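You operate a simulated robot arm through the tools that you are given. There is no shell and no other tool. Be economical: measure what you need, move in short steps, check, and stop when the job is done.

The job below is to be done with a simulated two-armed robot. You get a single attempt, and the scene is never put back.

Task
Fetch the teal oval block and set it on the drip tray. Shut the felt drawer. Take the yellow level and leave it on the low board of the hall-end shelf. Fetch the teal cloth and set it on the chest board of the hall-end shelf. Fetch the glossy green block and set it on the chest board of the hall-end shelf. Any order will do. Set down upright: teal oval block, glossy green block.

The check looks at the end state, three seconds after you hand in, the way a careful person would. Anything else that was tipped, shoved, dropped, spilled or broken makes it a failure. Flat cloth is picked up by pressing the open fingertips on it (5 to 10 N) and closing them slowly along it; thin cloth reads only 2 to 8 mm in the jaws.

Robot
Two 7-joint arms with two-finger parallel grippers on one trunk, on a base that drives. Base frame: it is fixed to the floor where the robot stands at the start and does not move with it; the origin is under the middle of the robot, x ahead of it, y to its left, z up; the surface under the hand at the start is at about z = 780. Readings come in mm, rad, newtons and seconds.
The left shoulder is at the start at [124, 171, 1162], the right one opposite. With the tool pointing down near the work surface each hand reaches from about 360 to 900 mm from the robot's upright axis, wherever it stands, measured 20 degrees to its own side. Places, roughly: chest board of the hall-end shelf [6000, -3100, 1500]; drip tray (34x19x11 cm) [1800, -700, 800]; felt drawer [5300, 0, 200]; glossy green block (5x5x8 cm) [6000, -3300, 800]; low board of the hall-end shelf [6000, -3100, 800]; teal cloth (9x7x4 cm) [5900, -3200, 1200]; teal oval block (9x5x6 cm) [500, 200, 800]; yellow level (12x4x4 cm) [4300, -3000, 800]. Payload 4.4 kg a hand.
The tool frame of a hand sits at the grasp point between the pads (the TCP): z along the fingers, y along the line on which they close. The tips reach 23 mm beyond it. Largest opening 94 mm; finger width 38, thickness 10; the body of the gripper, 54 by 96 mm, starts 39 mm behind the TCP.
Orientation is that of the tool frame in the base frame, as [roll, pitch, yaw] about the fixed x, y, z axes, in that order (R = Rz(yaw) Ry(pitch) Rx(roll)). With the fingers straight down and closing along the base's y, the tool's x points along the base's -x, its y along +y and its z along -z.

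Tools
- The arms move only by the tool jog_arm. It takes "left_series", "right_series" or both (then of equal length, played together; a hand with none holds still); each is a list of rows, each an object (a shift or turn left out is 0, a gripper value left out holds the last) with "turn": the turn, a rotation vector about the tool's x, y, z in rad, a list of three; "xyz": the shift along the tool's x, y, z in mm, a list of three; "fingers": the opening, from 0 (shut) to 1 (fully open). In form: [{"turn": [ax, ay, az], "xyz": [x, y, z], "fingers": fingers}, ...]. A call has 1 to 10 rows; each row shifts and turns the commanded pose from where the row before left it, along the tool's axes as they then stand. Rows are played at 5 a second. More than 50 mm and 0.15 rad between two rows, or a gripper value outside its range, and nothing of the call is played. Where a pose cannot be reached the arm comes as near as it can. A force on the tool above 40 N (or 10 N above the force at the start of the call, whichever is more), or a blocked arm, ends the call early, and 0.2 s more pass. Each finger travels about 72 mm/s and halts on what it meets, pressing with about 42 N; the grip force reading is that of the motor and also rises with nothing between the fingers. The clock runs only during rows and for 0.2 s after the last one: add rows that do not move to give the fingers time. It gives the time, the measured TCP pose, the force on the tool (base axes), the opening and the grip force at its end, in the units of the frame above (readings bear some noise), with the torque about the TCP (base axes, N m) and any sound that the robot's microphone picked up.
- Cameras (640 x 400 px; columns grow to the right, rows downward): "scene" is now at [232.4, 35.3, 1306.8]; the picture's right is [0.39, -0.92, 0.00], its down [-0.59, -0.25, -0.77] and it looks along [0.71, 0.30, -0.64] (base axes); focal length 293 px, centre (320, 200). "left" rides on the left gripper at [86, -16, -75] in its tool frame; the picture's right is [0.18, 0.98, 0.00], its down [-0.58, 0.11, -0.81] and it looks along [-0.79, 0.15, 0.59] (tool axes); focal length 243 px, centre (320, 200). "right" rides on the right gripper at [86, 16, -75] in its tool frame; the picture's right is [-0.18, 0.98, 0.00], its down [-0.58, -0.11, -0.81] and it looks along [-0.79, -0.15, 0.59] (tool axes); focal length 243 px, centre (320, 200).
- capture(camera): a new picture of that camera. No time passes.
- move_column(by): slides the trunk up (or, below 0, down) by that many mm; the arms and the scene camera ride with it, the base frame stays. It gives what a move gives, with no picture.
- roll_base(legs): drives the robot by 1 to 6 legs, each [ahead, left, turn to the left] in mm, mm and rad, along the robot's own axes; the way and the turn of a leg run together, so that a leg with both is an arc; at most 1500 mm and 3.142 rad a leg. The arms and the cameras ride along, it lands a little off, and it stops where it bumps. It gives what a move gives.
- aim_head(pan, tilt): turns the head with the scene camera to pan (to the left, within 1.396 rad either way) and tilt (down, from -0.506 to 1.204), counted from straight ahead of the robot. It gives what a move gives.
- locate(camera, pixels): for up to 12 pixels [column, row] of the newest picture of that camera ("zoom" is the newest enlarged one), the place [x, y, z] in the base frame of the surface seen there, good to about 3 mm, but the place of the scene camera against the robot may be out by one fixed shift of up to 18 mm in any direction. No time passes.
- inspect(camera, box): a new picture of the part [left, top, right, bottom] of that camera's present view, enlarged. No time passes.
- close_job(): hands the job in; it is judged then, once.

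Work in short steps. Measure before you move; look again where a grasp or a placing could have gone wrong, and mend it. You have 110 turns and 108 pictures in all, those below and enlarged ones among them. Open the grippers and draw the arms clear of the work before you hand the job in, unless the task says otherwise; then end with one line.

The tools are called after "Emit:" by a JSON object that holds its "fn" and its "kwargs". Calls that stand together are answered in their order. jog_arm: Moves the arms, as the interface text tells. Its arguments: {"type":"object","properties":{"left_series":{"type":"array","items":{"type":"object","properties":{"turn":{"type":"array","items":{"type":"number"}},"xyz":{"type":"array","items":{"type":"number"}},"fingers":{"type":"number"}}}},"right_series":{"type":"array","items":{"type":"object","properties":{"turn":{"type":"array","items":{"type":"number"}},"xyz":{"type":"array","items":{"type":"number"}},"fingers":{"type":"number"}}}}},"required":[]} The other tools are called the same way: move_column (by) slides the trunk up or down; roll_base (legs) drives the base; aim_head (pan, tilt) turns the head that bears the scene camera; capture (camera) takes a picture; locate (camera, pixels) gives the place of the surface under pixels of a picture; inspect (camera, box) takes an enlarged picture of a part of a camera's view; close_job () hands the job in.

At the start:

```text
clock: 0.0
left_ee_pos: [450.5, 448.2, 1046.3]
left_ee_rot: [3.141, -0.001, 3.141]
left_ft_force: [0.9, 0.0, -0.1]
left_torque: [-0.02, 0.01, -0.03]
left_finger_gap: 94.0
left_finger_force: 0.1
right_ee_pos: [632.5, -72.6, 1101.1]
right_ee_rot: [3.141, -0.001, -3.141]
right_ft_force: [-0.2, -0.2, 0.3]
right_torque: [0.0, -0.04, 0.0]
right_finger_gap: 94.0
right_finger_force: 0.1
trunk travel left (down, up): [-175.0, 213.0]
robot x, y, heading: [-1.8, 1.9, -0.003]
head pan, tilt: [0.398, 0.688]
```

scene: 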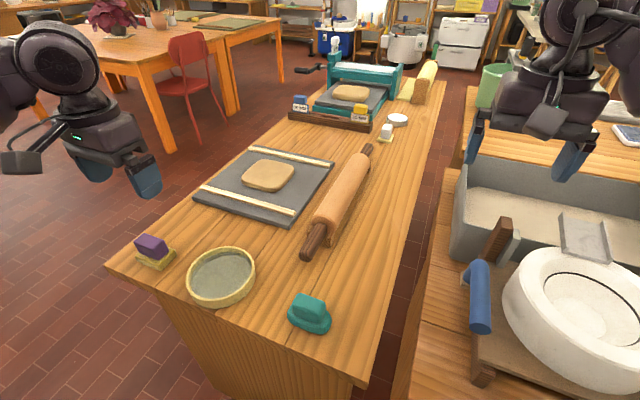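
right: 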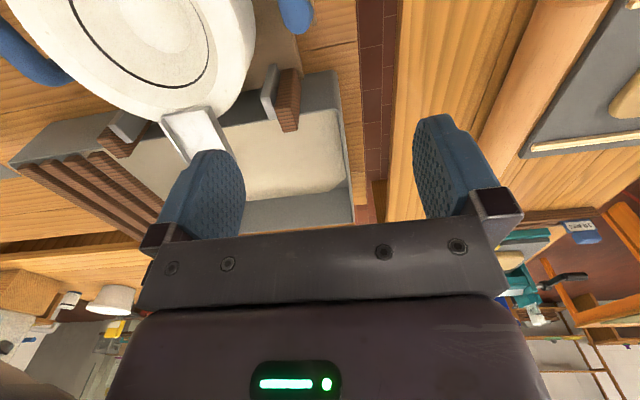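
left: 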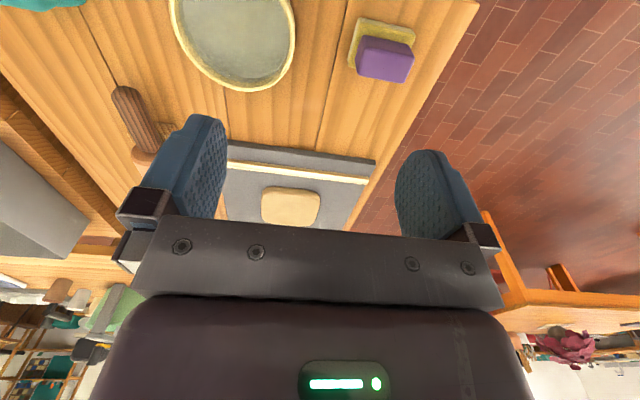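

The teal oval block shows near (309,313) in the scene picture. I enlarge and measure it.

Emit:
{"fn": "inspect", "kwargs": {"camera": "scene", "box": [260, 270, 360, 350]}}

Emit:
{"fn": "locate", "kwargs": {"camera": "scene", "pixels": [[309, 304], [309, 325], [290, 312], [330, 322], [350, 340], [270, 340], [310, 296], [223, 280], [340, 215]]}}

Emit:
{"fn": "aim_head", "kwargs": {"pan": -0.4, "tilt": 0.3}}

Emit:
{"fn": "capture", "kwargs": {"camera": "scene"}}

```text
5.00 times, centred on (310, 310) of scene
```

zoom: 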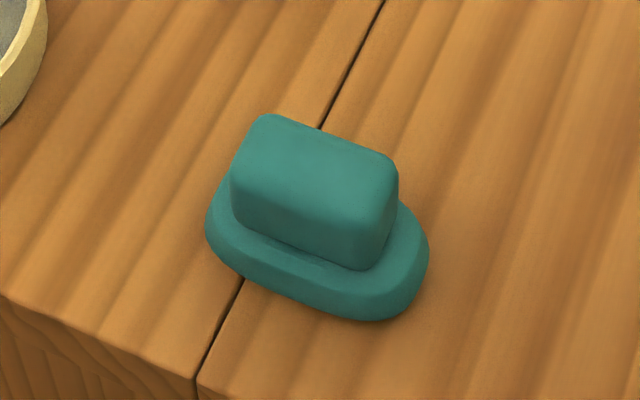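

```text
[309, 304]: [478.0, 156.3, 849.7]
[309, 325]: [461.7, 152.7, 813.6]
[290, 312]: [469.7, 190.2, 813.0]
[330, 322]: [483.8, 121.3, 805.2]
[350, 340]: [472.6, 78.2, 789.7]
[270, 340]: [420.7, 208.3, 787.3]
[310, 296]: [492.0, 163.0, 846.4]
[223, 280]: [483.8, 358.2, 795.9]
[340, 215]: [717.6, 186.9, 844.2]
```

```text
clock: 1.1
left_ee_pos: [451.4, 448.9, 1044.7]
left_ee_rot: [-3.14, 0.001, -3.141]
left_ft_force: [0.4, -0.2, 0.1]
left_torque: [0.01, 0.02, 0.03]
left_finger_gap: 94.3
left_finger_force: 0.1
right_ee_pos: [631.8, -74.6, 1100.6]
right_ee_rot: [3.14, -0.001, -3.141]
right_ft_force: [-0.3, -0.7, 0.0]
right_torque: [0.02, 0.05, -0.01]
right_finger_gap: 94.1
right_finger_force: 0.0
trunk travel left (down, up): [-175.0, 213.0]
robot x, y, heading: [2.6, -0.5, -0.001]
head pan, tilt: [-0.4, 0.3]
```

```text
103 pictures are left
```

scene: 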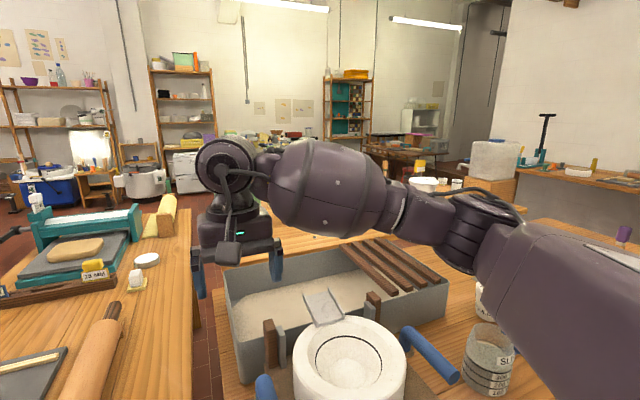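

I measure the block's upper part in the enlarged view to find its axis.

Emit:
{"fn": "locate", "kwargs": {"camera": "zoom", "pixels": [[265, 122], [390, 165], [237, 175], [360, 215], [312, 165], [245, 250], [390, 310], [210, 225], [425, 250], [150, 250], [480, 250]]}}

Emit:
{"fn": "aim_head", "kwargs": {"pan": 0.4, "tilt": 0.95}}

Emit:
{"fn": "inspect", "kwargs": {"camera": "scene", "box": [220, 150, 420, 275]}}

```text
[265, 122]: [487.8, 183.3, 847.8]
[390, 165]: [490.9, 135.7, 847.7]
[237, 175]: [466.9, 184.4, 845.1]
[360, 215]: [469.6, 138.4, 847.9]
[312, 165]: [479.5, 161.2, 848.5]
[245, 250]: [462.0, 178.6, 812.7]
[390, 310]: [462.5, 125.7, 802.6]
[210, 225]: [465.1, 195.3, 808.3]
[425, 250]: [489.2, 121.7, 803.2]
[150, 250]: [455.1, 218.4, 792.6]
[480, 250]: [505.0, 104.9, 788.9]
```

```text
clock: 2.3
left_ee_pos: [450.0, 448.3, 1045.3]
left_ee_rot: [3.142, -0.001, 3.14]
left_ft_force: [0.4, -0.2, 0.0]
left_torque: [-0.01, -0.01, -0.01]
left_finger_gap: 94.0
left_finger_force: 0.0
right_ee_pos: [631.8, -75.6, 1100.5]
right_ee_rot: [-3.141, 0.0, -3.141]
right_ft_force: [-0.1, -0.8, -0.2]
right_torque: [-0.01, -0.01, 0.0]
right_finger_gap: 94.3
right_finger_force: 0.0
trunk travel left (down, up): [-175.0, 213.0]
robot x, y, heading: [-0.5, -1.0, -0.004]
head pan, tilt: [0.4, 0.949]
```

```text
3.20 times, centred on (320, 212) of scene
```

zoom: 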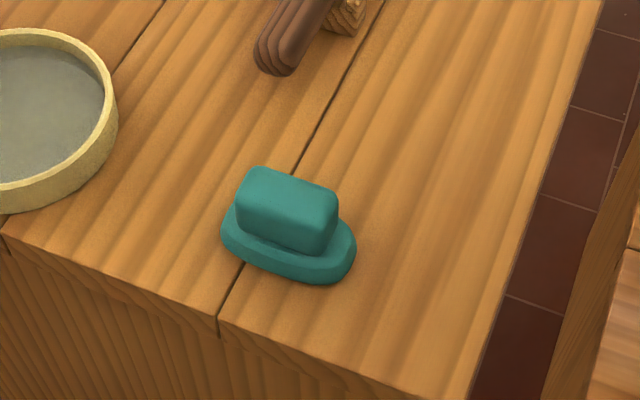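

The top part is about 50 mm long along y and centred near (478,160), with its top at about z 848. I'll grip it along y with the left hand, so I move that hand above it first and check with the wrist camera.

Emit:
{"fn": "jog_arm", "kwargs": {"left_series": [{"xyz": [0, -48, 0], "fingers": 1}, {"xyz": [0, -48, 0]}, {"xyz": [0, -48, 0]}, {"xyz": [-10, -48, 0]}, {"xyz": [-10, -48, 20]}, {"xyz": [-8, -48, 40]}, {"xyz": [0, 0, 40]}, {}]}}

Emit:
{"fn": "capture", "kwargs": {"camera": "left"}}

Emit:
{"fn": "capture", "kwargs": {"camera": "scene"}}

```text
refused: row 5 steps farther than a row can; nothing moved
```

```text
101 pictures are left
```

left: 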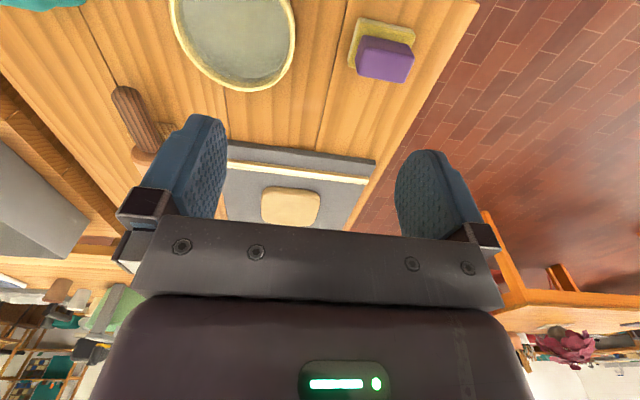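

```text
100 pictures are left
```

scene: 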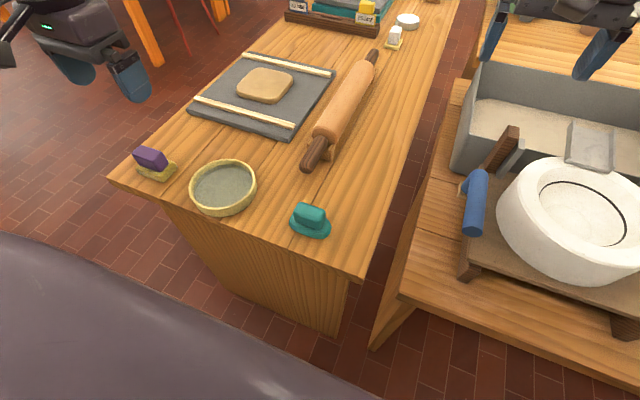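

The limit is on the combined length of a row, so I repeat the move with shorter rows.

Emit:
{"fn": "jog_arm", "kwargs": {"left_series": [{"xyz": [0, -48, 0], "fingers": 1}, {"xyz": [0, -48, 0]}, {"xyz": [0, -48, 0]}, {"xyz": [-10, -48, 0]}, {"xyz": [-10, -48, 0]}, {"xyz": [-8, -48, 0]}, {"xyz": [0, 0, 48]}, {"xyz": [0, 0, 40]}, {}]}}

Emit:
{"fn": "capture", "kwargs": {"camera": "left"}}

```text
clock: 4.3
left_ee_pos: [475.1, 168.4, 962.7]
left_ee_rot: [3.141, 0.002, -3.14]
left_ft_force: [-0.7, -0.4, 0.3]
left_torque: [0.02, 0.02, 0.0]
left_finger_gap: 93.8
left_finger_force: 0.1
left hand out of reach, approached as far as the arm can: row 8
right_ee_pos: [630.4, -75.3, 1103.7]
right_ee_rot: [3.141, 0.002, -3.141]
right_ft_force: [-0.6, -0.9, 0.7]
right_torque: [0.0, -0.01, 0.01]
right_finger_gap: 94.1
right_finger_force: 0.0
trunk travel left (down, up): [-175.0, 213.0]
robot x, y, heading: [-0.7, 0.3, 0.005]
head pan, tilt: [0.4, 0.949]
```

```text
99 pictures are left
```

left: 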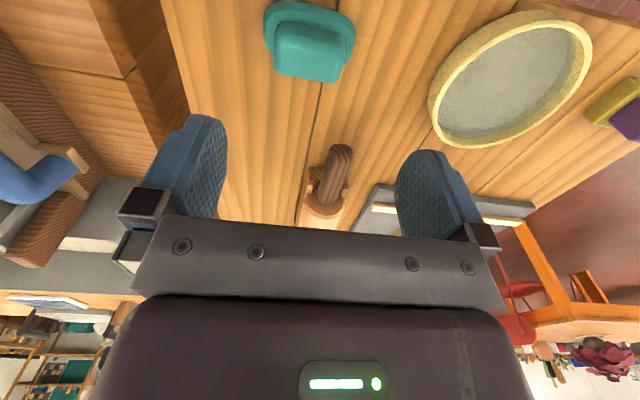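

The block is at about (309,45) in the left picture. I measure it through this camera, whose position is reliable.

Emit:
{"fn": "locate", "kwargs": {"camera": "left", "pixels": [[275, 52], [340, 56], [308, 50], [307, 27], [268, 30], [352, 35], [240, 50], [306, 70]]}}

Emit:
{"fn": "jog_arm", "kwargs": {"left_series": [{"xyz": [0, 0, 20]}, {}]}}

```text
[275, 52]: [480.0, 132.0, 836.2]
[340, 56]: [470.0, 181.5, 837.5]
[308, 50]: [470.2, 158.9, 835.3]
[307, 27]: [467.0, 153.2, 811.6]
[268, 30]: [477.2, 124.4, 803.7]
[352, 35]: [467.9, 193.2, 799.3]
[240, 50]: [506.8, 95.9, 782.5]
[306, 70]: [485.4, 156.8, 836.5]
```

```text
clock: 4.9
left_ee_pos: [474.0, 176.4, 946.1]
left_ee_rot: [-3.14, -0.001, -3.141]
left_ft_force: [0.0, 0.3, 0.1]
left_torque: [0.01, 0.0, 0.0]
left_finger_gap: 94.1
left_finger_force: 0.0
left hand out of reach, approached as far as the arm can: row 1
right_ee_pos: [631.7, -75.0, 1101.9]
right_ee_rot: [-3.141, 0.002, -3.141]
right_ft_force: [-0.5, -0.4, 0.1]
right_torque: [-0.02, 0.0, 0.0]
right_finger_gap: 93.9
right_finger_force: 0.1
trunk travel left (down, up): [-175.0, 213.0]
robot x, y, heading: [2.0, 2.0, -0.0]
head pan, tilt: [0.4, 0.949]
```

The left hand is too near the body to come down here (surface z≈782, block top ≈837). I back the base off by 130 mm.

Emit:
{"fn": "roll_base", "kwargs": {"legs": [[-130, 0, 0]]}}

```text
clock: 6.1
left_ee_pos: [345.2, 175.6, 946.9]
left_ee_rot: [3.141, 0.001, 3.139]
left_ft_force: [0.2, 0.2, 0.5]
left_torque: [-0.03, 0.0, -0.02]
left_finger_gap: 94.0
left_finger_force: 0.0
right_ee_pos: [501.7, -74.3, 1101.4]
right_ee_rot: [-3.141, -0.001, 3.141]
right_ft_force: [0.0, 0.4, 0.3]
right_torque: [-0.01, 0.0, 0.01]
right_finger_gap: 93.8
right_finger_force: 0.1
trunk travel left (down, up): [-175.0, 213.0]
robot x, y, heading: [-130.0, -0.9, -0.001]
head pan, tilt: [0.4, 0.949]
```

I bring the hand forward over the block and check the alignment.

Emit:
{"fn": "jog_arm", "kwargs": {"left_series": [{"xyz": [-44, -6, 0], "turn": [0, 0, -0.07]}, {"xyz": [-44, -6, 0]}, {"xyz": [-42, -6, 0]}, {}, {}]}}

Emit:
{"fn": "capture", "kwargs": {"camera": "left"}}

```text
clock: 7.3
left_ee_pos: [447.7, 209.8, 972.1]
left_ee_rot: [-3.138, 0.0, -3.072]
left_ft_force: [0.1, 0.3, 1.0]
left_torque: [-0.01, 0.01, 0.02]
left_finger_gap: 93.8
left_finger_force: 0.0
left hand out of reach, approached as far as the arm can: row 1, 2, 3
right_ee_pos: [504.1, -75.0, 1100.9]
right_ee_rot: [3.141, -0.002, 3.14]
right_ft_force: [0.9, -0.9, 0.3]
right_torque: [0.0, -0.03, -0.01]
right_finger_gap: 94.0
right_finger_force: 0.1
trunk travel left (down, up): [-175.0, 213.0]
robot x, y, heading: [-128.6, 1.7, 0.001]
head pan, tilt: [0.4, 0.949]
```

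```text
98 pictures are left
```

left: 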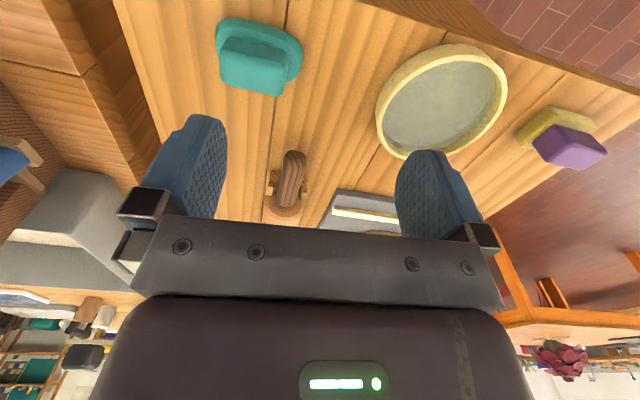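

The arm seems stuck in an awkward fold rather than too far away. I raise it and move it left and back to free it, then read the pose.

Emit:
{"fn": "jog_arm", "kwargs": {"left_series": [{"xyz": [0, 40, -25]}, {"xyz": [0, 40, -25]}, {"xyz": [0, 40, -25]}, {"xyz": [0, 40, 0]}, {}]}}

Emit:
{"fn": "aim_head", "kwargs": {"pan": 0.4, "tilt": 0.45}}

Emit:
{"fn": "capture", "kwargs": {"camera": "scene"}}

```text
clock: 8.5
left_ee_pos: [437.1, 370.7, 1048.1]
left_ee_rot: [-3.139, 0.0, -3.073]
left_ft_force: [-0.1, -0.1, -0.6]
left_torque: [0.02, -0.02, -0.03]
left_finger_gap: 93.8
left_finger_force: 0.0
right_ee_pos: [503.6, -74.8, 1101.3]
right_ee_rot: [-3.141, -0.003, 3.14]
right_ft_force: [0.2, 0.2, -0.4]
right_torque: [-0.01, 0.01, 0.0]
right_finger_gap: 94.1
right_finger_force: 0.0
trunk travel left (down, up): [-175.0, 213.0]
robot x, y, heading: [-128.0, -0.2, 0.001]
head pan, tilt: [0.4, 0.949]
```

```text
clock: 9.5
left_ee_pos: [437.2, 371.9, 1047.9]
left_ee_rot: [-3.141, 0.0, -3.074]
left_ft_force: [0.8, 0.0, 0.0]
left_torque: [-0.02, -0.03, 0.04]
left_finger_gap: 93.9
left_finger_force: 0.0
right_ee_pos: [503.0, -75.2, 1100.6]
right_ee_rot: [-3.141, 0.0, -3.141]
right_ft_force: [0.9, -0.2, -0.4]
right_torque: [0.03, 0.02, 0.02]
right_finger_gap: 93.8
right_finger_force: 0.1
trunk travel left (down, up): [-175.0, 213.0]
robot x, y, heading: [-129.6, 0.4, -0.004]
head pan, tilt: [0.4, 0.45]
```

```text
97 pictures are left
```

scene: 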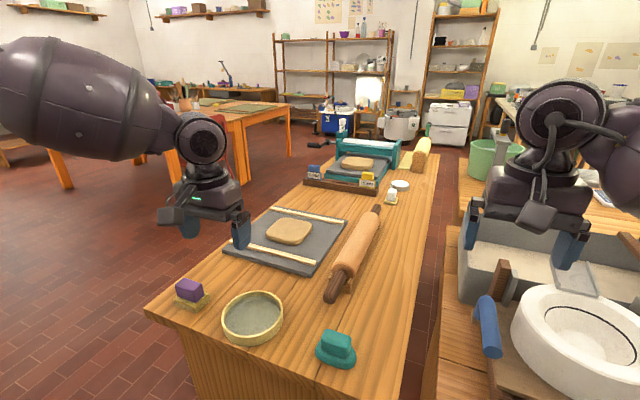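

The elbow sits well out to the left, so hand positions further out are easier. I shift the base right by 170 mm, so the block comes under that comfortable zone.

Emit:
{"fn": "roll_base", "kwargs": {"legs": [[0, -170, 0]]}}

Emit:
{"fn": "jog_arm", "kwargs": {"left_series": [{"xyz": [-38, -3, 0]}, {"xyz": [0, -40, 25]}, {"xyz": [0, 0, 48]}, {"xyz": [0, 0, 30]}, {}]}}

Emit:
{"fn": "capture", "kwargs": {"camera": "left"}}

```text
clock: 11.6
left_ee_pos: [437.7, 201.7, 1046.6]
left_ee_rot: [-3.139, -0.002, -3.072]
left_ft_force: [0.0, -0.7, 0.5]
left_torque: [0.01, 0.04, 0.02]
left_finger_gap: 94.1
left_finger_force: 0.0
right_ee_pos: [502.2, -243.3, 1101.2]
right_ee_rot: [3.141, 0.0, 3.14]
right_ft_force: [0.2, 0.2, 0.2]
right_torque: [-0.02, 0.01, 0.02]
right_finger_gap: 94.1
right_finger_force: 0.1
trunk travel left (down, up): [-175.0, 213.0]
robot x, y, heading: [-128.2, -167.2, 0.003]
head pan, tilt: [0.4, 0.45]
```

```text
clock: 12.8
left_ee_pos: [478.1, 160.2, 947.2]
left_ee_rot: [-3.139, 0.003, -3.073]
left_ft_force: [-0.1, 0.1, 0.0]
left_torque: [0.02, 0.02, 0.0]
left_finger_gap: 94.0
left_finger_force: 0.0
right_ee_pos: [502.1, -243.8, 1100.9]
right_ee_rot: [-3.141, 0.0, 3.139]
right_ft_force: [-0.4, 0.4, -0.2]
right_torque: [0.0, -0.03, -0.05]
right_finger_gap: 94.1
right_finger_force: 0.1
trunk travel left (down, up): [-175.0, 213.0]
robot x, y, heading: [-131.7, -169.1, 0.001]
head pan, tilt: [0.4, 0.45]
```

```text
96 pictures are left
```

left: 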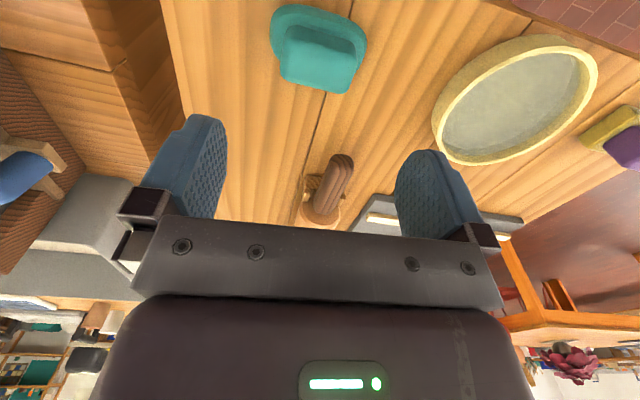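

Reach works here. I enlarge the block to get its axis precisely.

Emit:
{"fn": "inspect", "kwargs": {"camera": "left", "box": [256, 0, 384, 100]}}

```text
4.00 times, centred on (320, 50) of left
```

zoom: 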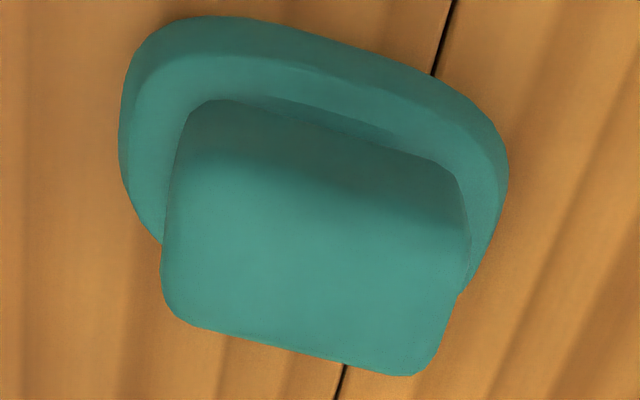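

Emit:
{"fn": "locate", "kwargs": {"camera": "zoom", "pixels": [[190, 150], [455, 210], [175, 300], [425, 365], [310, 255], [165, 260], [460, 260], [130, 90], [500, 150]]}}

```text
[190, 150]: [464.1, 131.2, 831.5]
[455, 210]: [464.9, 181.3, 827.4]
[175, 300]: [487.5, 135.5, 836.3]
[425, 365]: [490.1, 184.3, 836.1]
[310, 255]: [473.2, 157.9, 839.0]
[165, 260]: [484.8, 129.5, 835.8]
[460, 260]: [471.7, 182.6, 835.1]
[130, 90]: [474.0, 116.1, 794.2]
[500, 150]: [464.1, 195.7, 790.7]
```

The upper part spans y 129–184 and x 464–490. I descend to TCP z≈829, which keeps the tips just above the oval base, and close.

Emit:
{"fn": "jog_arm", "kwargs": {"left_series": [{"xyz": [1, -3, 45]}, {"xyz": [0, 0, 45]}, {"xyz": [0, 0, 27]}, {}, {"fingers": 0.3}, {}, {"fingers": 0.3}, {}]}}

Emit:
{"fn": "capture", "kwargs": {"camera": "left"}}

```text
clock: 14.6
left_ee_pos: [459.1, 170.6, 851.8]
left_ee_rot: [-3.14, -0.001, -3.072]
left_ft_force: [-0.1, 0.7, 0.3]
left_torque: [0.03, -0.03, 0.01]
left_finger_gap: 56.8
left_finger_force: 42.0
left hand out of reach, approached as far as the arm can: row 2, 3
right_ee_pos: [503.8, -242.6, 1100.4]
right_ee_rot: [3.141, 0.0, 3.141]
right_ft_force: [-0.1, 0.9, -0.6]
right_torque: [0.0, -0.01, 0.02]
right_finger_gap: 94.2
right_finger_force: 0.1
trunk travel left (down, up): [-175.0, 213.0]
robot x, y, heading: [-131.3, -169.4, 0.001]
head pan, tilt: [0.4, 0.45]
```

```text
94 pictures are left
```

left: 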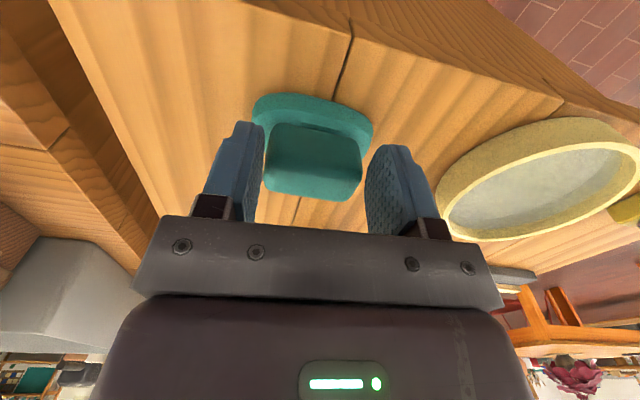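

The arm ran out of reach and the fingers hold only the top 8 mm, off-centre in x. I open, rise, lower the trunk so the arm works in a better posture, and retry.

Emit:
{"fn": "jog_arm", "kwargs": {"left_series": [{"fingers": 1}, {}, {"xyz": [0, 0, -45]}, {"xyz": [0, 0, -45]}, {"xyz": [0, 0, -45]}, {"xyz": [0, 0, -45]}, {}]}}

Emit:
{"fn": "move_column", "kwargs": {"by": -120}}

Emit:
{"fn": "capture", "kwargs": {"camera": "left"}}

```text
clock: 16.2
left_ee_pos: [459.3, 172.5, 1031.5]
left_ee_rot: [-3.141, -0.001, -3.072]
left_ft_force: [-0.1, 0.5, 0.1]
left_torque: [0.0, -0.01, 0.0]
left_finger_gap: 94.0
left_finger_force: 0.1
right_ee_pos: [504.4, -243.2, 1099.5]
right_ee_rot: [3.14, -0.002, 3.14]
right_ft_force: [-0.2, 0.4, -0.1]
right_torque: [0.03, 0.01, -0.02]
right_finger_gap: 94.0
right_finger_force: 0.1
trunk travel left (down, up): [-175.0, 213.0]
robot x, y, heading: [-127.9, -170.9, 0.001]
head pan, tilt: [0.4, 0.45]
```

```text
clock: 17.7
left_ee_pos: [458.3, 172.8, 912.7]
left_ee_rot: [-3.14, 0.005, -3.071]
left_ft_force: [-1.6, 0.6, 0.7]
left_torque: [0.01, -0.02, 0.02]
left_finger_gap: 94.0
left_finger_force: 0.0
right_ee_pos: [502.0, -242.8, 983.5]
right_ee_rot: [3.141, 0.004, 3.14]
right_ft_force: [-1.2, -0.7, 0.3]
right_torque: [0.01, 0.01, 0.02]
right_finger_gap: 93.8
right_finger_force: 0.0
trunk travel left (down, up): [-55.0, 333.0]
robot x, y, heading: [-129.9, -166.0, -0.0]
head pan, tilt: [0.4, 0.45]
```

```text
93 pictures are left
```

left: 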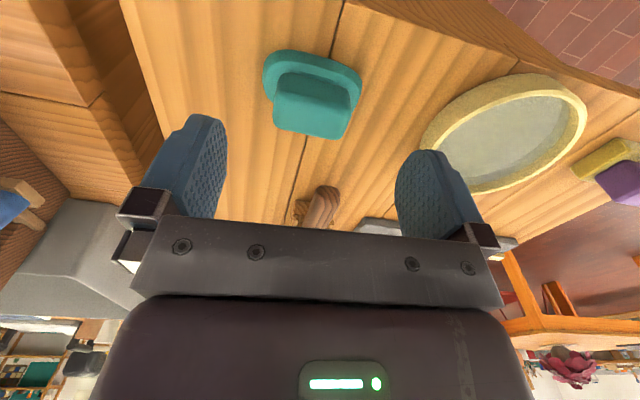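

The block shows at (314,100). I measure its current place.

Emit:
{"fn": "locate", "kwargs": {"camera": "left", "pixels": [[278, 115], [348, 120], [280, 90], [345, 98], [313, 110], [270, 68], [357, 82]]}}

```text
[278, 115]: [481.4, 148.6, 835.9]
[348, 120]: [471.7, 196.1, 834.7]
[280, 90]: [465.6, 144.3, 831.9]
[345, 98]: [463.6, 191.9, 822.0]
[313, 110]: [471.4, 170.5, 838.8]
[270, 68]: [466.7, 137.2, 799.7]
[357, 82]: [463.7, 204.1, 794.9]
```

The earlier grip shifted the block slightly; its centre is now about (476,170). I align and descend to z≈829.

Emit:
{"fn": "jog_arm", "kwargs": {"left_series": [{"xyz": [-18, -4, 20]}, {"xyz": [0, 0, 40]}, {"xyz": [0, 0, 24]}, {}, {}]}}

Emit:
{"fn": "capture", "kwargs": {"camera": "left"}}

```text
clock: 18.9
left_ee_pos: [477.7, 170.6, 826.2]
left_ee_rot: [-3.14, 0.0, -3.072]
left_ft_force: [0.0, 0.2, -0.7]
left_torque: [-0.05, -0.02, 0.01]
left_finger_gap: 93.9
left_finger_force: 0.0
right_ee_pos: [503.6, -242.3, 981.3]
right_ee_rot: [3.141, -0.001, 3.139]
right_ft_force: [0.0, -1.1, 0.1]
right_torque: [0.0, 0.05, -0.02]
right_finger_gap: 94.2
right_finger_force: 0.1
trunk travel left (down, up): [-55.0, 333.0]
robot x, y, heading: [-130.7, -167.6, -0.004]
head pan, tilt: [0.4, 0.45]
```

```text
92 pictures are left
```

left: 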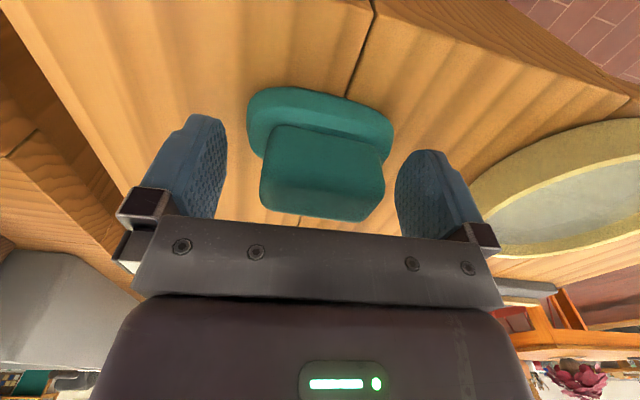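

Alignment looks good with the block centred between the pads. I close and lift.

Emit:
{"fn": "jog_arm", "kwargs": {"left_series": [{"xyz": [0, 0, -2]}, {"fingers": 0.45}, {"fingers": 0.45}, {"fingers": 0.45}, {}, {"xyz": [0, 0, -40]}, {"xyz": [0, 0, -45]}, {"xyz": [0, 0, -45]}, {}]}}

Emit:
{"fn": "capture", "kwargs": {"camera": "left"}}

```text
clock: 20.9
left_ee_pos: [476.3, 170.1, 958.1]
left_ee_rot: [-3.14, -0.001, -3.072]
left_ft_force: [0.6, -0.7, 0.0]
left_torque: [0.0, 0.01, -0.02]
left_finger_gap: 58.4
left_finger_force: 42.1
right_ee_pos: [503.8, -243.0, 979.6]
right_ee_rot: [-3.141, -0.002, 3.14]
right_ft_force: [0.2, 0.0, 0.1]
right_torque: [0.03, 0.01, 0.02]
right_finger_gap: 93.9
right_finger_force: 0.1
trunk travel left (down, up): [-55.0, 333.0]
robot x, y, heading: [-128.5, -165.9, 0.0]
head pan, tilt: [0.4, 0.45]
```

```text
91 pictures are left
```

left: 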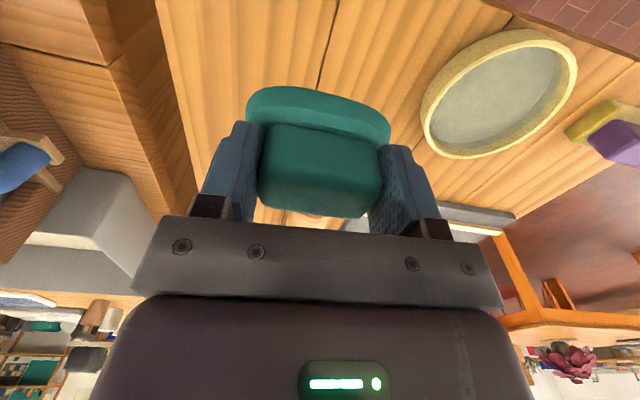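

The block is held (gap 58.4 mm). Now I back away, raise the trunk, and look for the route and the drip tray.

Emit:
{"fn": "roll_base", "kwargs": {"legs": [[-450, 0, 0]]}}

Emit:
{"fn": "move_column", "kwargs": {"by": 300}}

Emit:
{"fn": "aim_head", "kwargs": {"pan": -0.1, "tilt": 0.45}}

Emit:
{"fn": "capture", "kwargs": {"camera": "scene"}}

Emit:
{"fn": "aim_head", "kwargs": {"pan": -0.9, "tilt": 0.45}}

Emit:
{"fn": "capture", "kwargs": {"camera": "scene"}}

```text
clock: 23.6
left_ee_pos: [29.8, 171.0, 958.6]
left_ee_rot: [-3.14, 0.0, -3.068]
left_ft_force: [0.3, 0.1, -0.9]
left_torque: [0.0, 0.0, -0.02]
left_finger_gap: 57.7
left_finger_force: 42.4
right_ee_pos: [58.2, -241.9, 981.2]
right_ee_rot: [-3.142, 0.0, -3.141]
right_ft_force: [0.8, 0.2, 0.0]
right_torque: [0.03, 0.0, 0.0]
right_finger_gap: 93.9
right_finger_force: 0.0
trunk travel left (down, up): [-55.0, 333.0]
robot x, y, heading: [-574.1, -168.3, -0.001]
head pan, tilt: [0.4, 0.45]
```

```text
clock: 26.6
left_ee_pos: [17.7, 171.5, 1295.2]
left_ee_rot: [-3.136, 0.062, -3.069]
left_ft_force: [0.1, 0.5, -0.7]
left_torque: [0.0, 0.02, 0.01]
left_finger_gap: 57.0
left_finger_force: 41.9
right_ee_pos: [58.8, -241.0, 1280.5]
right_ee_rot: [-3.141, -0.003, -3.14]
right_ft_force: [0.3, 0.2, 0.3]
right_torque: [0.01, 0.0, 0.02]
right_finger_gap: 93.8
right_finger_force: 0.0
trunk travel left (down, up): [-355.0, 33.0]
robot x, y, heading: [-572.6, -169.5, 0.005]
head pan, tilt: [0.4, 0.45]
```

```text
clock: 27.5
left_ee_pos: [17.4, 170.8, 1295.5]
left_ee_rot: [-3.133, 0.063, -3.068]
left_ft_force: [0.2, -0.5, -1.1]
left_torque: [0.01, 0.02, 0.01]
left_finger_gap: 56.8
left_finger_force: 42.0
right_ee_pos: [58.4, -242.1, 1280.4]
right_ee_rot: [3.142, -0.001, -3.139]
right_ft_force: [0.0, 0.0, 0.0]
right_torque: [0.01, -0.01, -0.01]
right_finger_gap: 93.9
right_finger_force: 0.1
trunk travel left (down, up): [-355.0, 33.0]
robot x, y, heading: [-574.5, -167.6, 0.005]
head pan, tilt: [-0.099, 0.45]
```

```text
90 pictures are left
```

scene: 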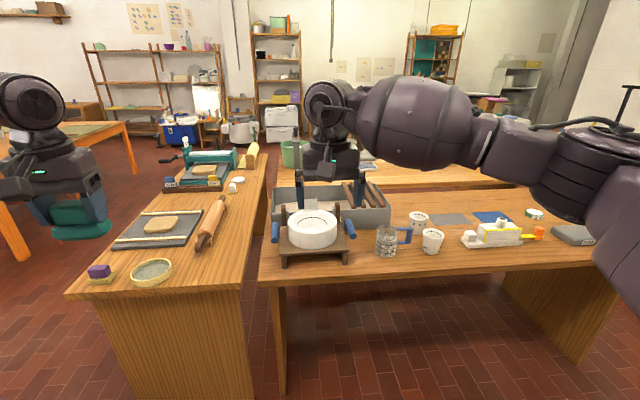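

```text
clock: 28.6
left_ee_pos: [18.8, 171.6, 1295.1]
left_ee_rot: [-3.136, 0.063, -3.069]
left_ft_force: [0.0, 0.2, -1.2]
left_torque: [-0.01, 0.01, -0.03]
left_finger_gap: 56.6
left_finger_force: 42.5
right_ee_pos: [58.5, -241.5, 1281.3]
right_ee_rot: [3.14, -0.001, -3.141]
right_ft_force: [-0.1, -0.1, -0.2]
right_torque: [-0.01, -0.01, -0.03]
right_finger_gap: 94.0
right_finger_force: 0.1
trunk travel left (down, up): [-355.0, 33.0]
robot x, y, heading: [-574.9, -171.8, 0.004]
head pan, tilt: [-0.901, 0.45]
```

```text
89 pictures are left
```

scene: 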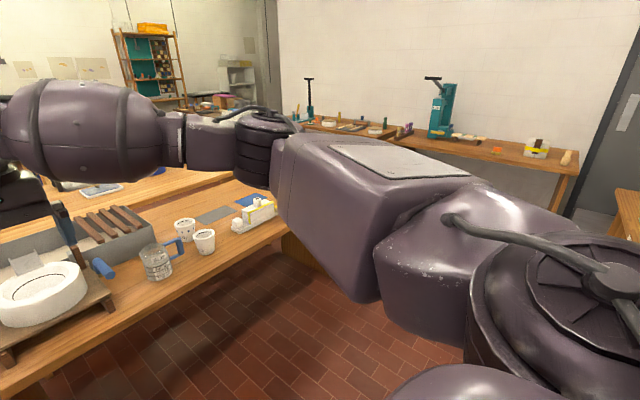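

I place the furniture edges seen in this view on the map before driving.

Emit:
{"fn": "locate", "kwargs": {"camera": "scene", "pixels": [[240, 262], [150, 300], [20, 395], [100, 188], [200, 178], [150, 185], [130, 75], [240, 85], [300, 130], [570, 165], [350, 380], [290, 240]]}}

Emit:
{"fn": "aim_head", "kwargs": {"pan": -0.25, "tilt": 0.3}}

Emit:
{"fn": "inspect", "kwargs": {"camera": "scene", "box": [100, 50, 420, 250]}}

```text
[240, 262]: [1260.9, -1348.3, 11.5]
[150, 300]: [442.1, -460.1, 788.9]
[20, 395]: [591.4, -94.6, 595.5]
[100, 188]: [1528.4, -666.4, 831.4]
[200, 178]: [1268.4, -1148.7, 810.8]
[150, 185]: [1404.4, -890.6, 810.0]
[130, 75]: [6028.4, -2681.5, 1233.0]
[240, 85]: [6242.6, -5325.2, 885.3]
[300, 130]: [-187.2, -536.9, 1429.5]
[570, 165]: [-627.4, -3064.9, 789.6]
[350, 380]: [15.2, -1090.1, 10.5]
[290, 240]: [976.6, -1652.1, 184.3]
```

```text
clock: 29.7
left_ee_pos: [18.0, 171.1, 1294.6]
left_ee_rot: [-3.134, 0.062, -3.068]
left_ft_force: [-0.1, -0.6, -0.9]
left_torque: [0.0, 0.0, 0.0]
left_finger_gap: 56.5
left_finger_force: 42.0
right_ee_pos: [57.5, -241.5, 1279.8]
right_ee_rot: [-3.141, -0.003, -3.138]
right_ft_force: [-0.3, 0.7, -0.1]
right_torque: [-0.01, 0.0, -0.04]
right_finger_gap: 94.1
right_finger_force: 0.1
trunk travel left (down, up): [-355.0, 33.0]
robot x, y, heading: [-575.2, -168.0, 0.001]
head pan, tilt: [-0.25, 0.3]
```

```text
2.00 times, centred on (260, 150) of scene
```

zoom: 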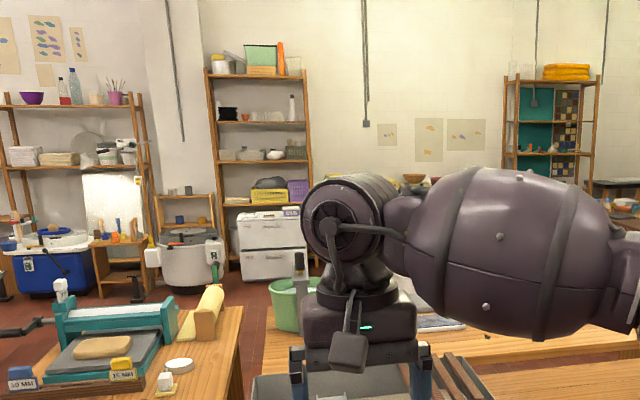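

The right arm blocks the view. I move the right hand outward and down to clear the camera.

Emit:
{"fn": "jog_arm", "kwargs": {"right_series": [{"xyz": [0, -48, 0]}, {"xyz": [0, -48, 0]}, {"xyz": [10, -48, 0]}, {"xyz": [10, -48, 0]}, {"xyz": [30, -38, 0]}, {"xyz": [30, 0, 38]}, {"xyz": [30, 0, 38]}, {"xyz": [0, 0, 48]}, {"xyz": [0, 0, 48]}, {}]}}

Emit:
{"fn": "capture", "kwargs": {"camera": "scene"}}

```text
clock: 31.9
left_ee_pos: [18.6, 170.8, 1294.9]
left_ee_rot: [-3.134, 0.064, -3.068]
left_ft_force: [0.8, 0.1, -1.7]
left_torque: [0.01, -0.01, 0.01]
left_finger_gap: 56.2
left_finger_force: 42.4
right_ee_pos: [-53.2, -471.9, 1109.9]
right_ee_rot: [-3.14, 0.001, -3.14]
right_ft_force: [0.4, 0.2, 0.1]
right_torque: [0.01, 0.04, 0.0]
right_finger_gap: 93.8
right_finger_force: 0.0
trunk travel left (down, up): [-355.0, 33.0]
robot x, y, heading: [-572.9, -164.9, 0.001]
head pan, tilt: [-0.25, 0.3]
```

```text
87 pictures are left
```

scene: 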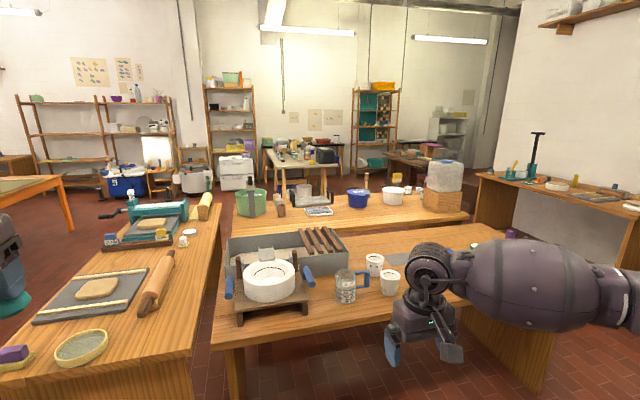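

Now the view is clear: a second bench lies behind the first, with something tray-like near (305,190). I enlarge and measure.

Emit:
{"fn": "locate", "kwargs": {"camera": "scene", "pixels": [[220, 345], [400, 320], [505, 232], [350, 228], [240, 205], [465, 205], [310, 190], [320, 212], [380, 192], [200, 240], [215, 205], [230, 270]]}}

Emit:
{"fn": "inspect", "kwargs": {"camera": "scene", "box": [200, 130, 360, 230]}}

Emit:
{"fn": "inspect", "kwargs": {"camera": "scene", "box": [340, 70, 500, 220]}}

```text
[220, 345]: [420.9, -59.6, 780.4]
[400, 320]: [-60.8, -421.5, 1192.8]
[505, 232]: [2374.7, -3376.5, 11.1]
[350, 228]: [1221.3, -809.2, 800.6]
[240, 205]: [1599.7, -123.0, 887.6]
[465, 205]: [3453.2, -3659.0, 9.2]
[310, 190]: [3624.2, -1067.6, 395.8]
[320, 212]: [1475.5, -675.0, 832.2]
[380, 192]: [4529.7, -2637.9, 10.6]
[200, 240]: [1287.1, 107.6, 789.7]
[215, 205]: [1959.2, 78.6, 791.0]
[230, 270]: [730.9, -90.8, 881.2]
```

```text
4.00 times, centred on (280, 180) of scene
```

zoom: 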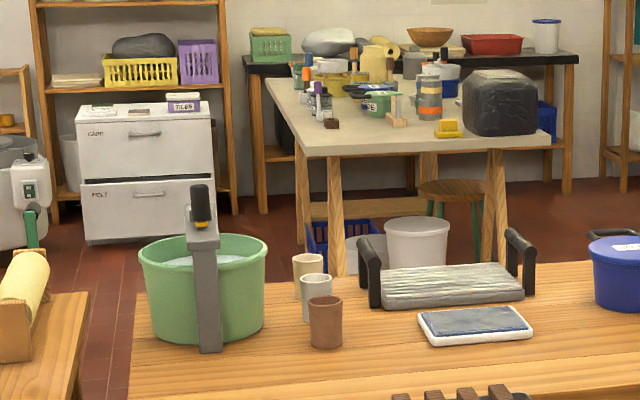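

```text
2.67 times, centred on (420, 145) of scene
```

zoom: 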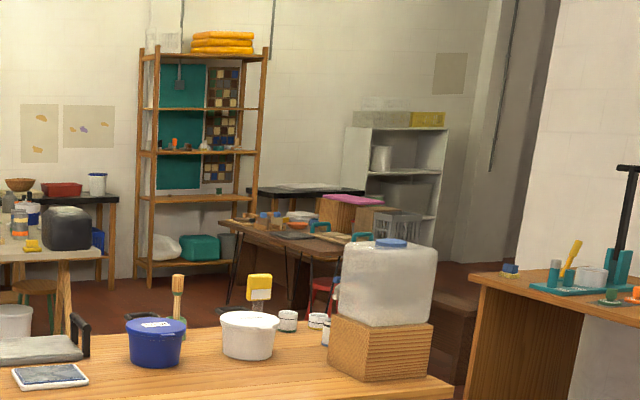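

The drip tray is the grey grooved tray with black handles near scene (312,200), and the felt drawer is the lower drawer of the white cabinet. I measure the tray and the bench edges.

Emit:
{"fn": "locate", "kwargs": {"camera": "scene", "pixels": [[312, 200], [296, 202], [328, 199], [294, 195], [330, 190], [312, 205], [346, 197], [239, 220], [235, 225], [470, 213], [320, 200], [305, 200]]}}

Emit:
{"fn": "locate", "kwargs": {"camera": "zoom", "pixels": [[150, 195], [245, 210], [150, 262], [200, 105], [300, 250], [340, 255], [245, 225], [440, 385], [470, 285], [560, 340], [310, 190]]}}

```text
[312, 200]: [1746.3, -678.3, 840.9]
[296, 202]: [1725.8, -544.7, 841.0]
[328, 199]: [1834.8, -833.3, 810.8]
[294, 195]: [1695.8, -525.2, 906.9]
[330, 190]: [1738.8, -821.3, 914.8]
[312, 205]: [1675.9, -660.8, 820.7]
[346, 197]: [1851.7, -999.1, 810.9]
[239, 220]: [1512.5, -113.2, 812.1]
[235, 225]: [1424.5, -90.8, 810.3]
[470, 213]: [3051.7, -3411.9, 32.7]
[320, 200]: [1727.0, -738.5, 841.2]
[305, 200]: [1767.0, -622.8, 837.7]
```

```text
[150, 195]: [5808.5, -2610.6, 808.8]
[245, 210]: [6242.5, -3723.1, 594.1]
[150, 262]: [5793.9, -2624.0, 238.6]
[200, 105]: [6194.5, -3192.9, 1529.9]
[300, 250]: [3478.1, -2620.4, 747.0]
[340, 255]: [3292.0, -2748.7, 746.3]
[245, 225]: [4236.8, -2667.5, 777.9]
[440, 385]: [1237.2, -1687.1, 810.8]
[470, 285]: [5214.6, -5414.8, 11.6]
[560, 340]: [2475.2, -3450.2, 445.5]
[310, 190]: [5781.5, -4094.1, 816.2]
```

The drip tray surface is about (1750,-680, z≈830), on the second bench. The way there goes round the right end of both benches, so I turn right and look at that corridor first.

Emit:
{"fn": "roll_base", "kwargs": {"legs": [[-150, 0, 0], [0, 0, -1.571]]}}

Emit:
{"fn": "aim_head", "kwargs": {"pan": 0.3, "tilt": 0.45}}

Emit:
{"fn": "capture", "kwargs": {"camera": "scene"}}

```text
clock: 32.9
left_ee_pos: [-39.1, 172.0, 1295.4]
left_ee_rot: [-3.133, 0.063, -3.067]
left_ft_force: [0.6, -0.3, -0.2]
left_torque: [-0.02, -0.01, -0.04]
left_finger_gap: 56.2
left_finger_force: 42.2
right_ee_pos: [-111.6, -473.8, 1108.8]
right_ee_rot: [3.14, -0.004, -3.139]
right_ft_force: [-0.6, -0.1, -0.7]
right_torque: [0.01, 0.02, -0.01]
right_finger_gap: 94.0
right_finger_force: 0.0
trunk travel left (down, up): [-355.0, 33.0]
robot x, y, heading: [-625.2, -167.0, -0.002]
head pan, tilt: [-0.25, 0.3]
stopped in leg 1: the robot was blocked; the commanded pose is now the measured one
```

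```text
clock: 33.9
left_ee_pos: [-37.2, 170.4, 1294.3]
left_ee_rot: [-3.135, 0.061, -3.068]
left_ft_force: [0.4, -0.1, -1.5]
left_torque: [-0.03, 0.01, 0.0]
left_finger_gap: 56.3
left_finger_force: 41.9
right_ee_pos: [-108.7, -473.6, 1107.7]
right_ee_rot: [-3.141, -0.003, -3.141]
right_ft_force: [0.3, -0.3, 0.1]
right_torque: [0.0, 0.0, -0.01]
right_finger_gap: 94.1
right_finger_force: 0.0
trunk travel left (down, up): [-355.0, 33.0]
robot x, y, heading: [-633.5, -169.1, -0.001]
head pan, tilt: [0.3, 0.45]
```

```text
84 pictures are left
```

scene: 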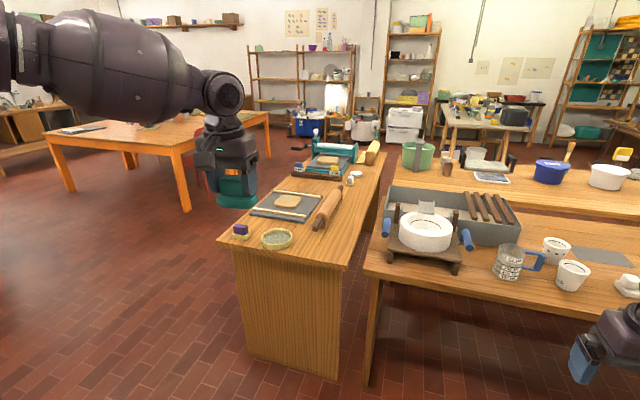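

The robot bumped something behind it. I measure the left passage as an alternative.

Emit:
{"fn": "locate", "kwargs": {"camera": "scene", "pixels": [[186, 208], [215, 185], [222, 238], [235, 350], [270, 150], [320, 148], [300, 180], [368, 185], [160, 135], [370, 265], [385, 150]]}}

Emit:
{"fn": "aim_head", "kwargs": {"pan": -0.8, "tilt": 0.35}}

Emit:
{"fn": "capture", "kwargs": {"camera": "scene"}}

Emit:
{"fn": "aim_head", "kwargs": {"pan": -1.39, "tilt": 0.45}}

Emit:
{"fn": "capture", "kwargs": {"camera": "scene"}}

```text
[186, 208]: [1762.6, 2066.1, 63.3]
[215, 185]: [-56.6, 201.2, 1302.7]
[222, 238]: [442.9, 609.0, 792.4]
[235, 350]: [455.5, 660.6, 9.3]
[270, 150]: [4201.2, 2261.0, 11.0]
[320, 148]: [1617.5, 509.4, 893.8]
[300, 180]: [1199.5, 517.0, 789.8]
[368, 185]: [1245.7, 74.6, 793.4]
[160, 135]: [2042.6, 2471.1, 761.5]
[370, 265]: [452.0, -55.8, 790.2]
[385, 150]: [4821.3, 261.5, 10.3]
```

```text
clock: 35.2
left_ee_pos: [-38.4, 171.4, 1293.7]
left_ee_rot: [-3.135, 0.062, -3.068]
left_ft_force: [-0.1, 0.1, -1.0]
left_torque: [0.02, -0.01, 0.02]
left_finger_gap: 56.1
left_finger_force: 42.2
right_ee_pos: [-109.7, -473.0, 1107.4]
right_ee_rot: [3.141, -0.004, -3.138]
right_ft_force: [0.1, -0.1, 0.5]
right_torque: [-0.01, 0.01, -0.02]
right_finger_gap: 93.7
right_finger_force: 0.1
trunk travel left (down, up): [-355.0, 33.0]
robot x, y, heading: [-631.6, -168.7, 0.003]
head pan, tilt: [-0.799, 0.351]
```

```text
83 pictures are left
```

scene: 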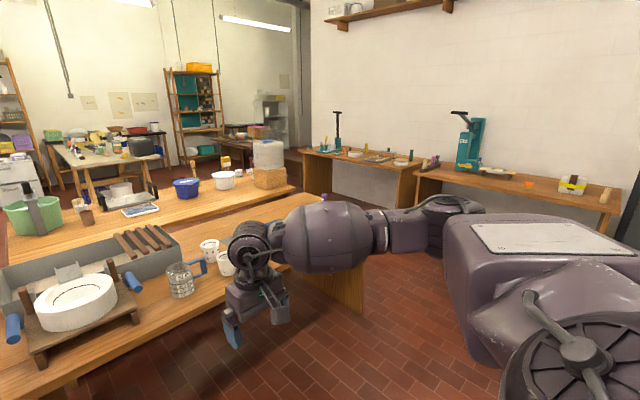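

```text
clock: 36.2
left_ee_pos: [-37.9, 171.2, 1294.4]
left_ee_rot: [-3.133, 0.062, -3.068]
left_ft_force: [0.5, 0.6, -0.7]
left_torque: [0.03, 0.01, 0.02]
left_finger_gap: 56.2
left_finger_force: 42.1
right_ee_pos: [-109.9, -473.4, 1107.4]
right_ee_rot: [3.142, -0.003, -3.141]
right_ft_force: [-0.7, 0.3, 0.1]
right_torque: [0.02, -0.02, -0.03]
right_finger_gap: 94.1
right_finger_force: 0.1
trunk travel left (down, up): [-355.0, 33.0]
robot x, y, heading: [-627.6, -168.8, 0.002]
head pan, tilt: [-1.389, 0.45]
```

```text
82 pictures are left
```

scene: 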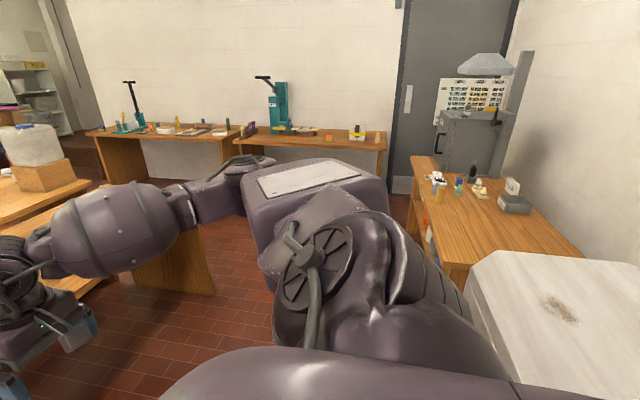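

The left passage is about 1.3 m wide (table edge y≈660, chair near y≈1950), so I take that. First a quick look to the left.

Emit:
{"fn": "aim_head", "kwargs": {"pan": 0.95, "tilt": 0.6}}

Emit:
{"fn": "capture", "kwargs": {"camera": "scene"}}

```text
clock: 38.4
left_ee_pos: [-38.7, 171.1, 1295.0]
left_ee_rot: [-3.135, 0.062, -3.067]
left_ft_force: [-0.3, 1.0, 0.1]
left_torque: [-0.01, -0.02, 0.0]
left_finger_gap: 56.4
left_finger_force: 42.2
right_ee_pos: [-109.6, -471.5, 1107.6]
right_ee_rot: [3.141, -0.004, -3.141]
right_ft_force: [-0.3, 0.1, 0.7]
right_torque: [0.03, 0.0, 0.01]
right_finger_gap: 93.8
right_finger_force: 0.0
trunk travel left (down, up): [-355.0, 33.0]
robot x, y, heading: [-630.4, -170.1, 0.002]
head pan, tilt: [0.949, 0.6]
```

```text
81 pictures are left
```

scene: 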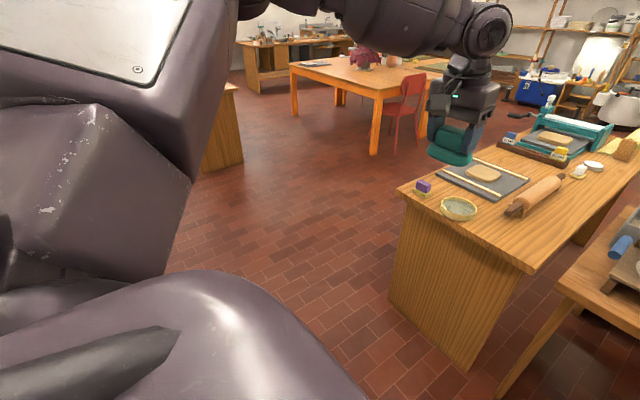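

The floor is clear. I drive diagonally out to the left and then along the passage.

Emit:
{"fn": "roll_base", "kwargs": {"legs": [[500, 1250, 0], [1400, 130, 0], [1500, 0, 0]]}}

Emit:
{"fn": "aim_head", "kwargs": {"pan": -0.6, "tilt": 0.5}}

Emit:
{"fn": "capture", "kwargs": {"camera": "scene"}}

```text
clock: 63.1
left_ee_pos: [3306.0, 1556.9, 1294.1]
left_ee_rot: [-3.134, 0.061, -3.084]
left_ft_force: [0.5, 0.4, -0.4]
left_torque: [0.0, 0.0, 0.03]
left_finger_gap: 56.2
left_finger_force: 41.9
right_ee_pos: [3225.0, 915.0, 1107.4]
right_ee_rot: [-3.141, -0.004, 3.13]
right_ft_force: [0.1, -0.2, -1.1]
right_torque: [0.0, 0.01, -0.04]
right_finger_gap: 94.3
right_finger_force: 0.1
trunk travel left (down, up): [-355.0, 33.0]
robot x, y, heading: [2712.7, 1228.8, -0.009]
head pan, tilt: [0.949, 0.6]
```

```text
clock: 64.7
left_ee_pos: [3306.0, 1557.0, 1295.0]
left_ee_rot: [-3.135, 0.061, -3.081]
left_ft_force: [0.6, -0.1, -0.7]
left_torque: [0.01, -0.03, 0.0]
left_finger_gap: 56.1
left_finger_force: 41.9
right_ee_pos: [3225.6, 915.3, 1108.7]
right_ee_rot: [3.141, -0.004, 3.129]
right_ft_force: [-0.1, 0.5, 0.3]
right_torque: [0.0, 0.01, -0.01]
right_finger_gap: 93.9
right_finger_force: 0.0
trunk travel left (down, up): [-355.0, 33.0]
robot x, y, heading: [2710.8, 1224.6, -0.013]
head pan, tilt: [-0.6, 0.499]
```

```text
80 pictures are left
```

scene: 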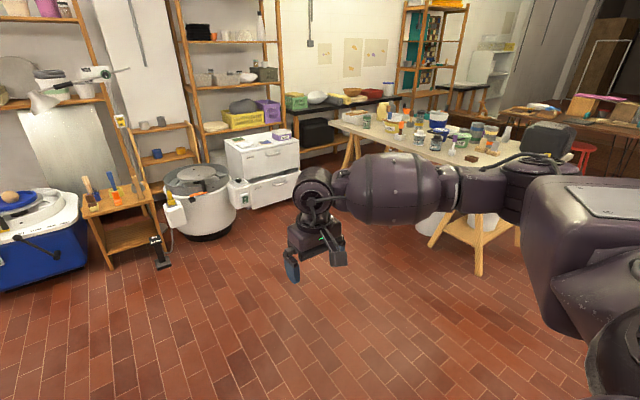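

Space ahead is open. I turn around to face -x, and then slide along behind the second bench.

Emit:
{"fn": "roll_base", "kwargs": {"legs": [[0, 0, -1.57], [0, 0, -1.56]]}}

Emit:
{"fn": "aim_head", "kwargs": {"pan": 0.4, "tilt": 0.5}}

Emit:
{"fn": "capture", "kwargs": {"camera": "scene"}}

```text
clock: 72.7
left_ee_pos: [2118.8, 887.1, 1294.5]
left_ee_rot: [-3.133, 0.062, 0.071]
left_ft_force: [0.7, 0.2, -0.4]
left_torque: [-0.01, 0.01, 0.04]
left_finger_gap: 56.3
left_finger_force: 42.0
right_ee_pos: [2191.6, 1530.0, 1107.6]
right_ee_rot: [-3.141, -0.004, -0.001]
right_ft_force: [0.4, -1.0, -0.2]
right_torque: [0.03, 0.0, 0.02]
right_finger_gap: 94.1
right_finger_force: 0.1
trunk travel left (down, up): [-355.0, 33.0]
robot x, y, heading: [2711.2, 1226.2, -3.144]
head pan, tilt: [-0.6, 0.499]
```

```text
clock: 74.0
left_ee_pos: [2118.6, 886.8, 1294.3]
left_ee_rot: [-3.134, 0.061, 0.071]
left_ft_force: [-0.1, 0.4, -0.9]
left_torque: [-0.02, 0.0, 0.0]
left_finger_gap: 56.0
left_finger_force: 41.5
right_ee_pos: [2190.7, 1529.9, 1107.7]
right_ee_rot: [3.141, -0.003, 0.001]
right_ft_force: [-0.2, -0.3, 0.3]
right_torque: [-0.01, 0.0, -0.03]
right_finger_gap: 94.3
right_finger_force: 0.1
trunk travel left (down, up): [-355.0, 33.0]
robot x, y, heading: [2708.9, 1223.8, -3.137]
head pan, tilt: [0.4, 0.499]
```

```text
79 pictures are left
```

scene: 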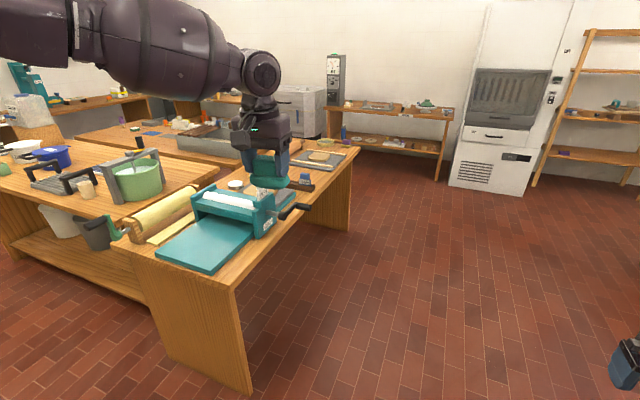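

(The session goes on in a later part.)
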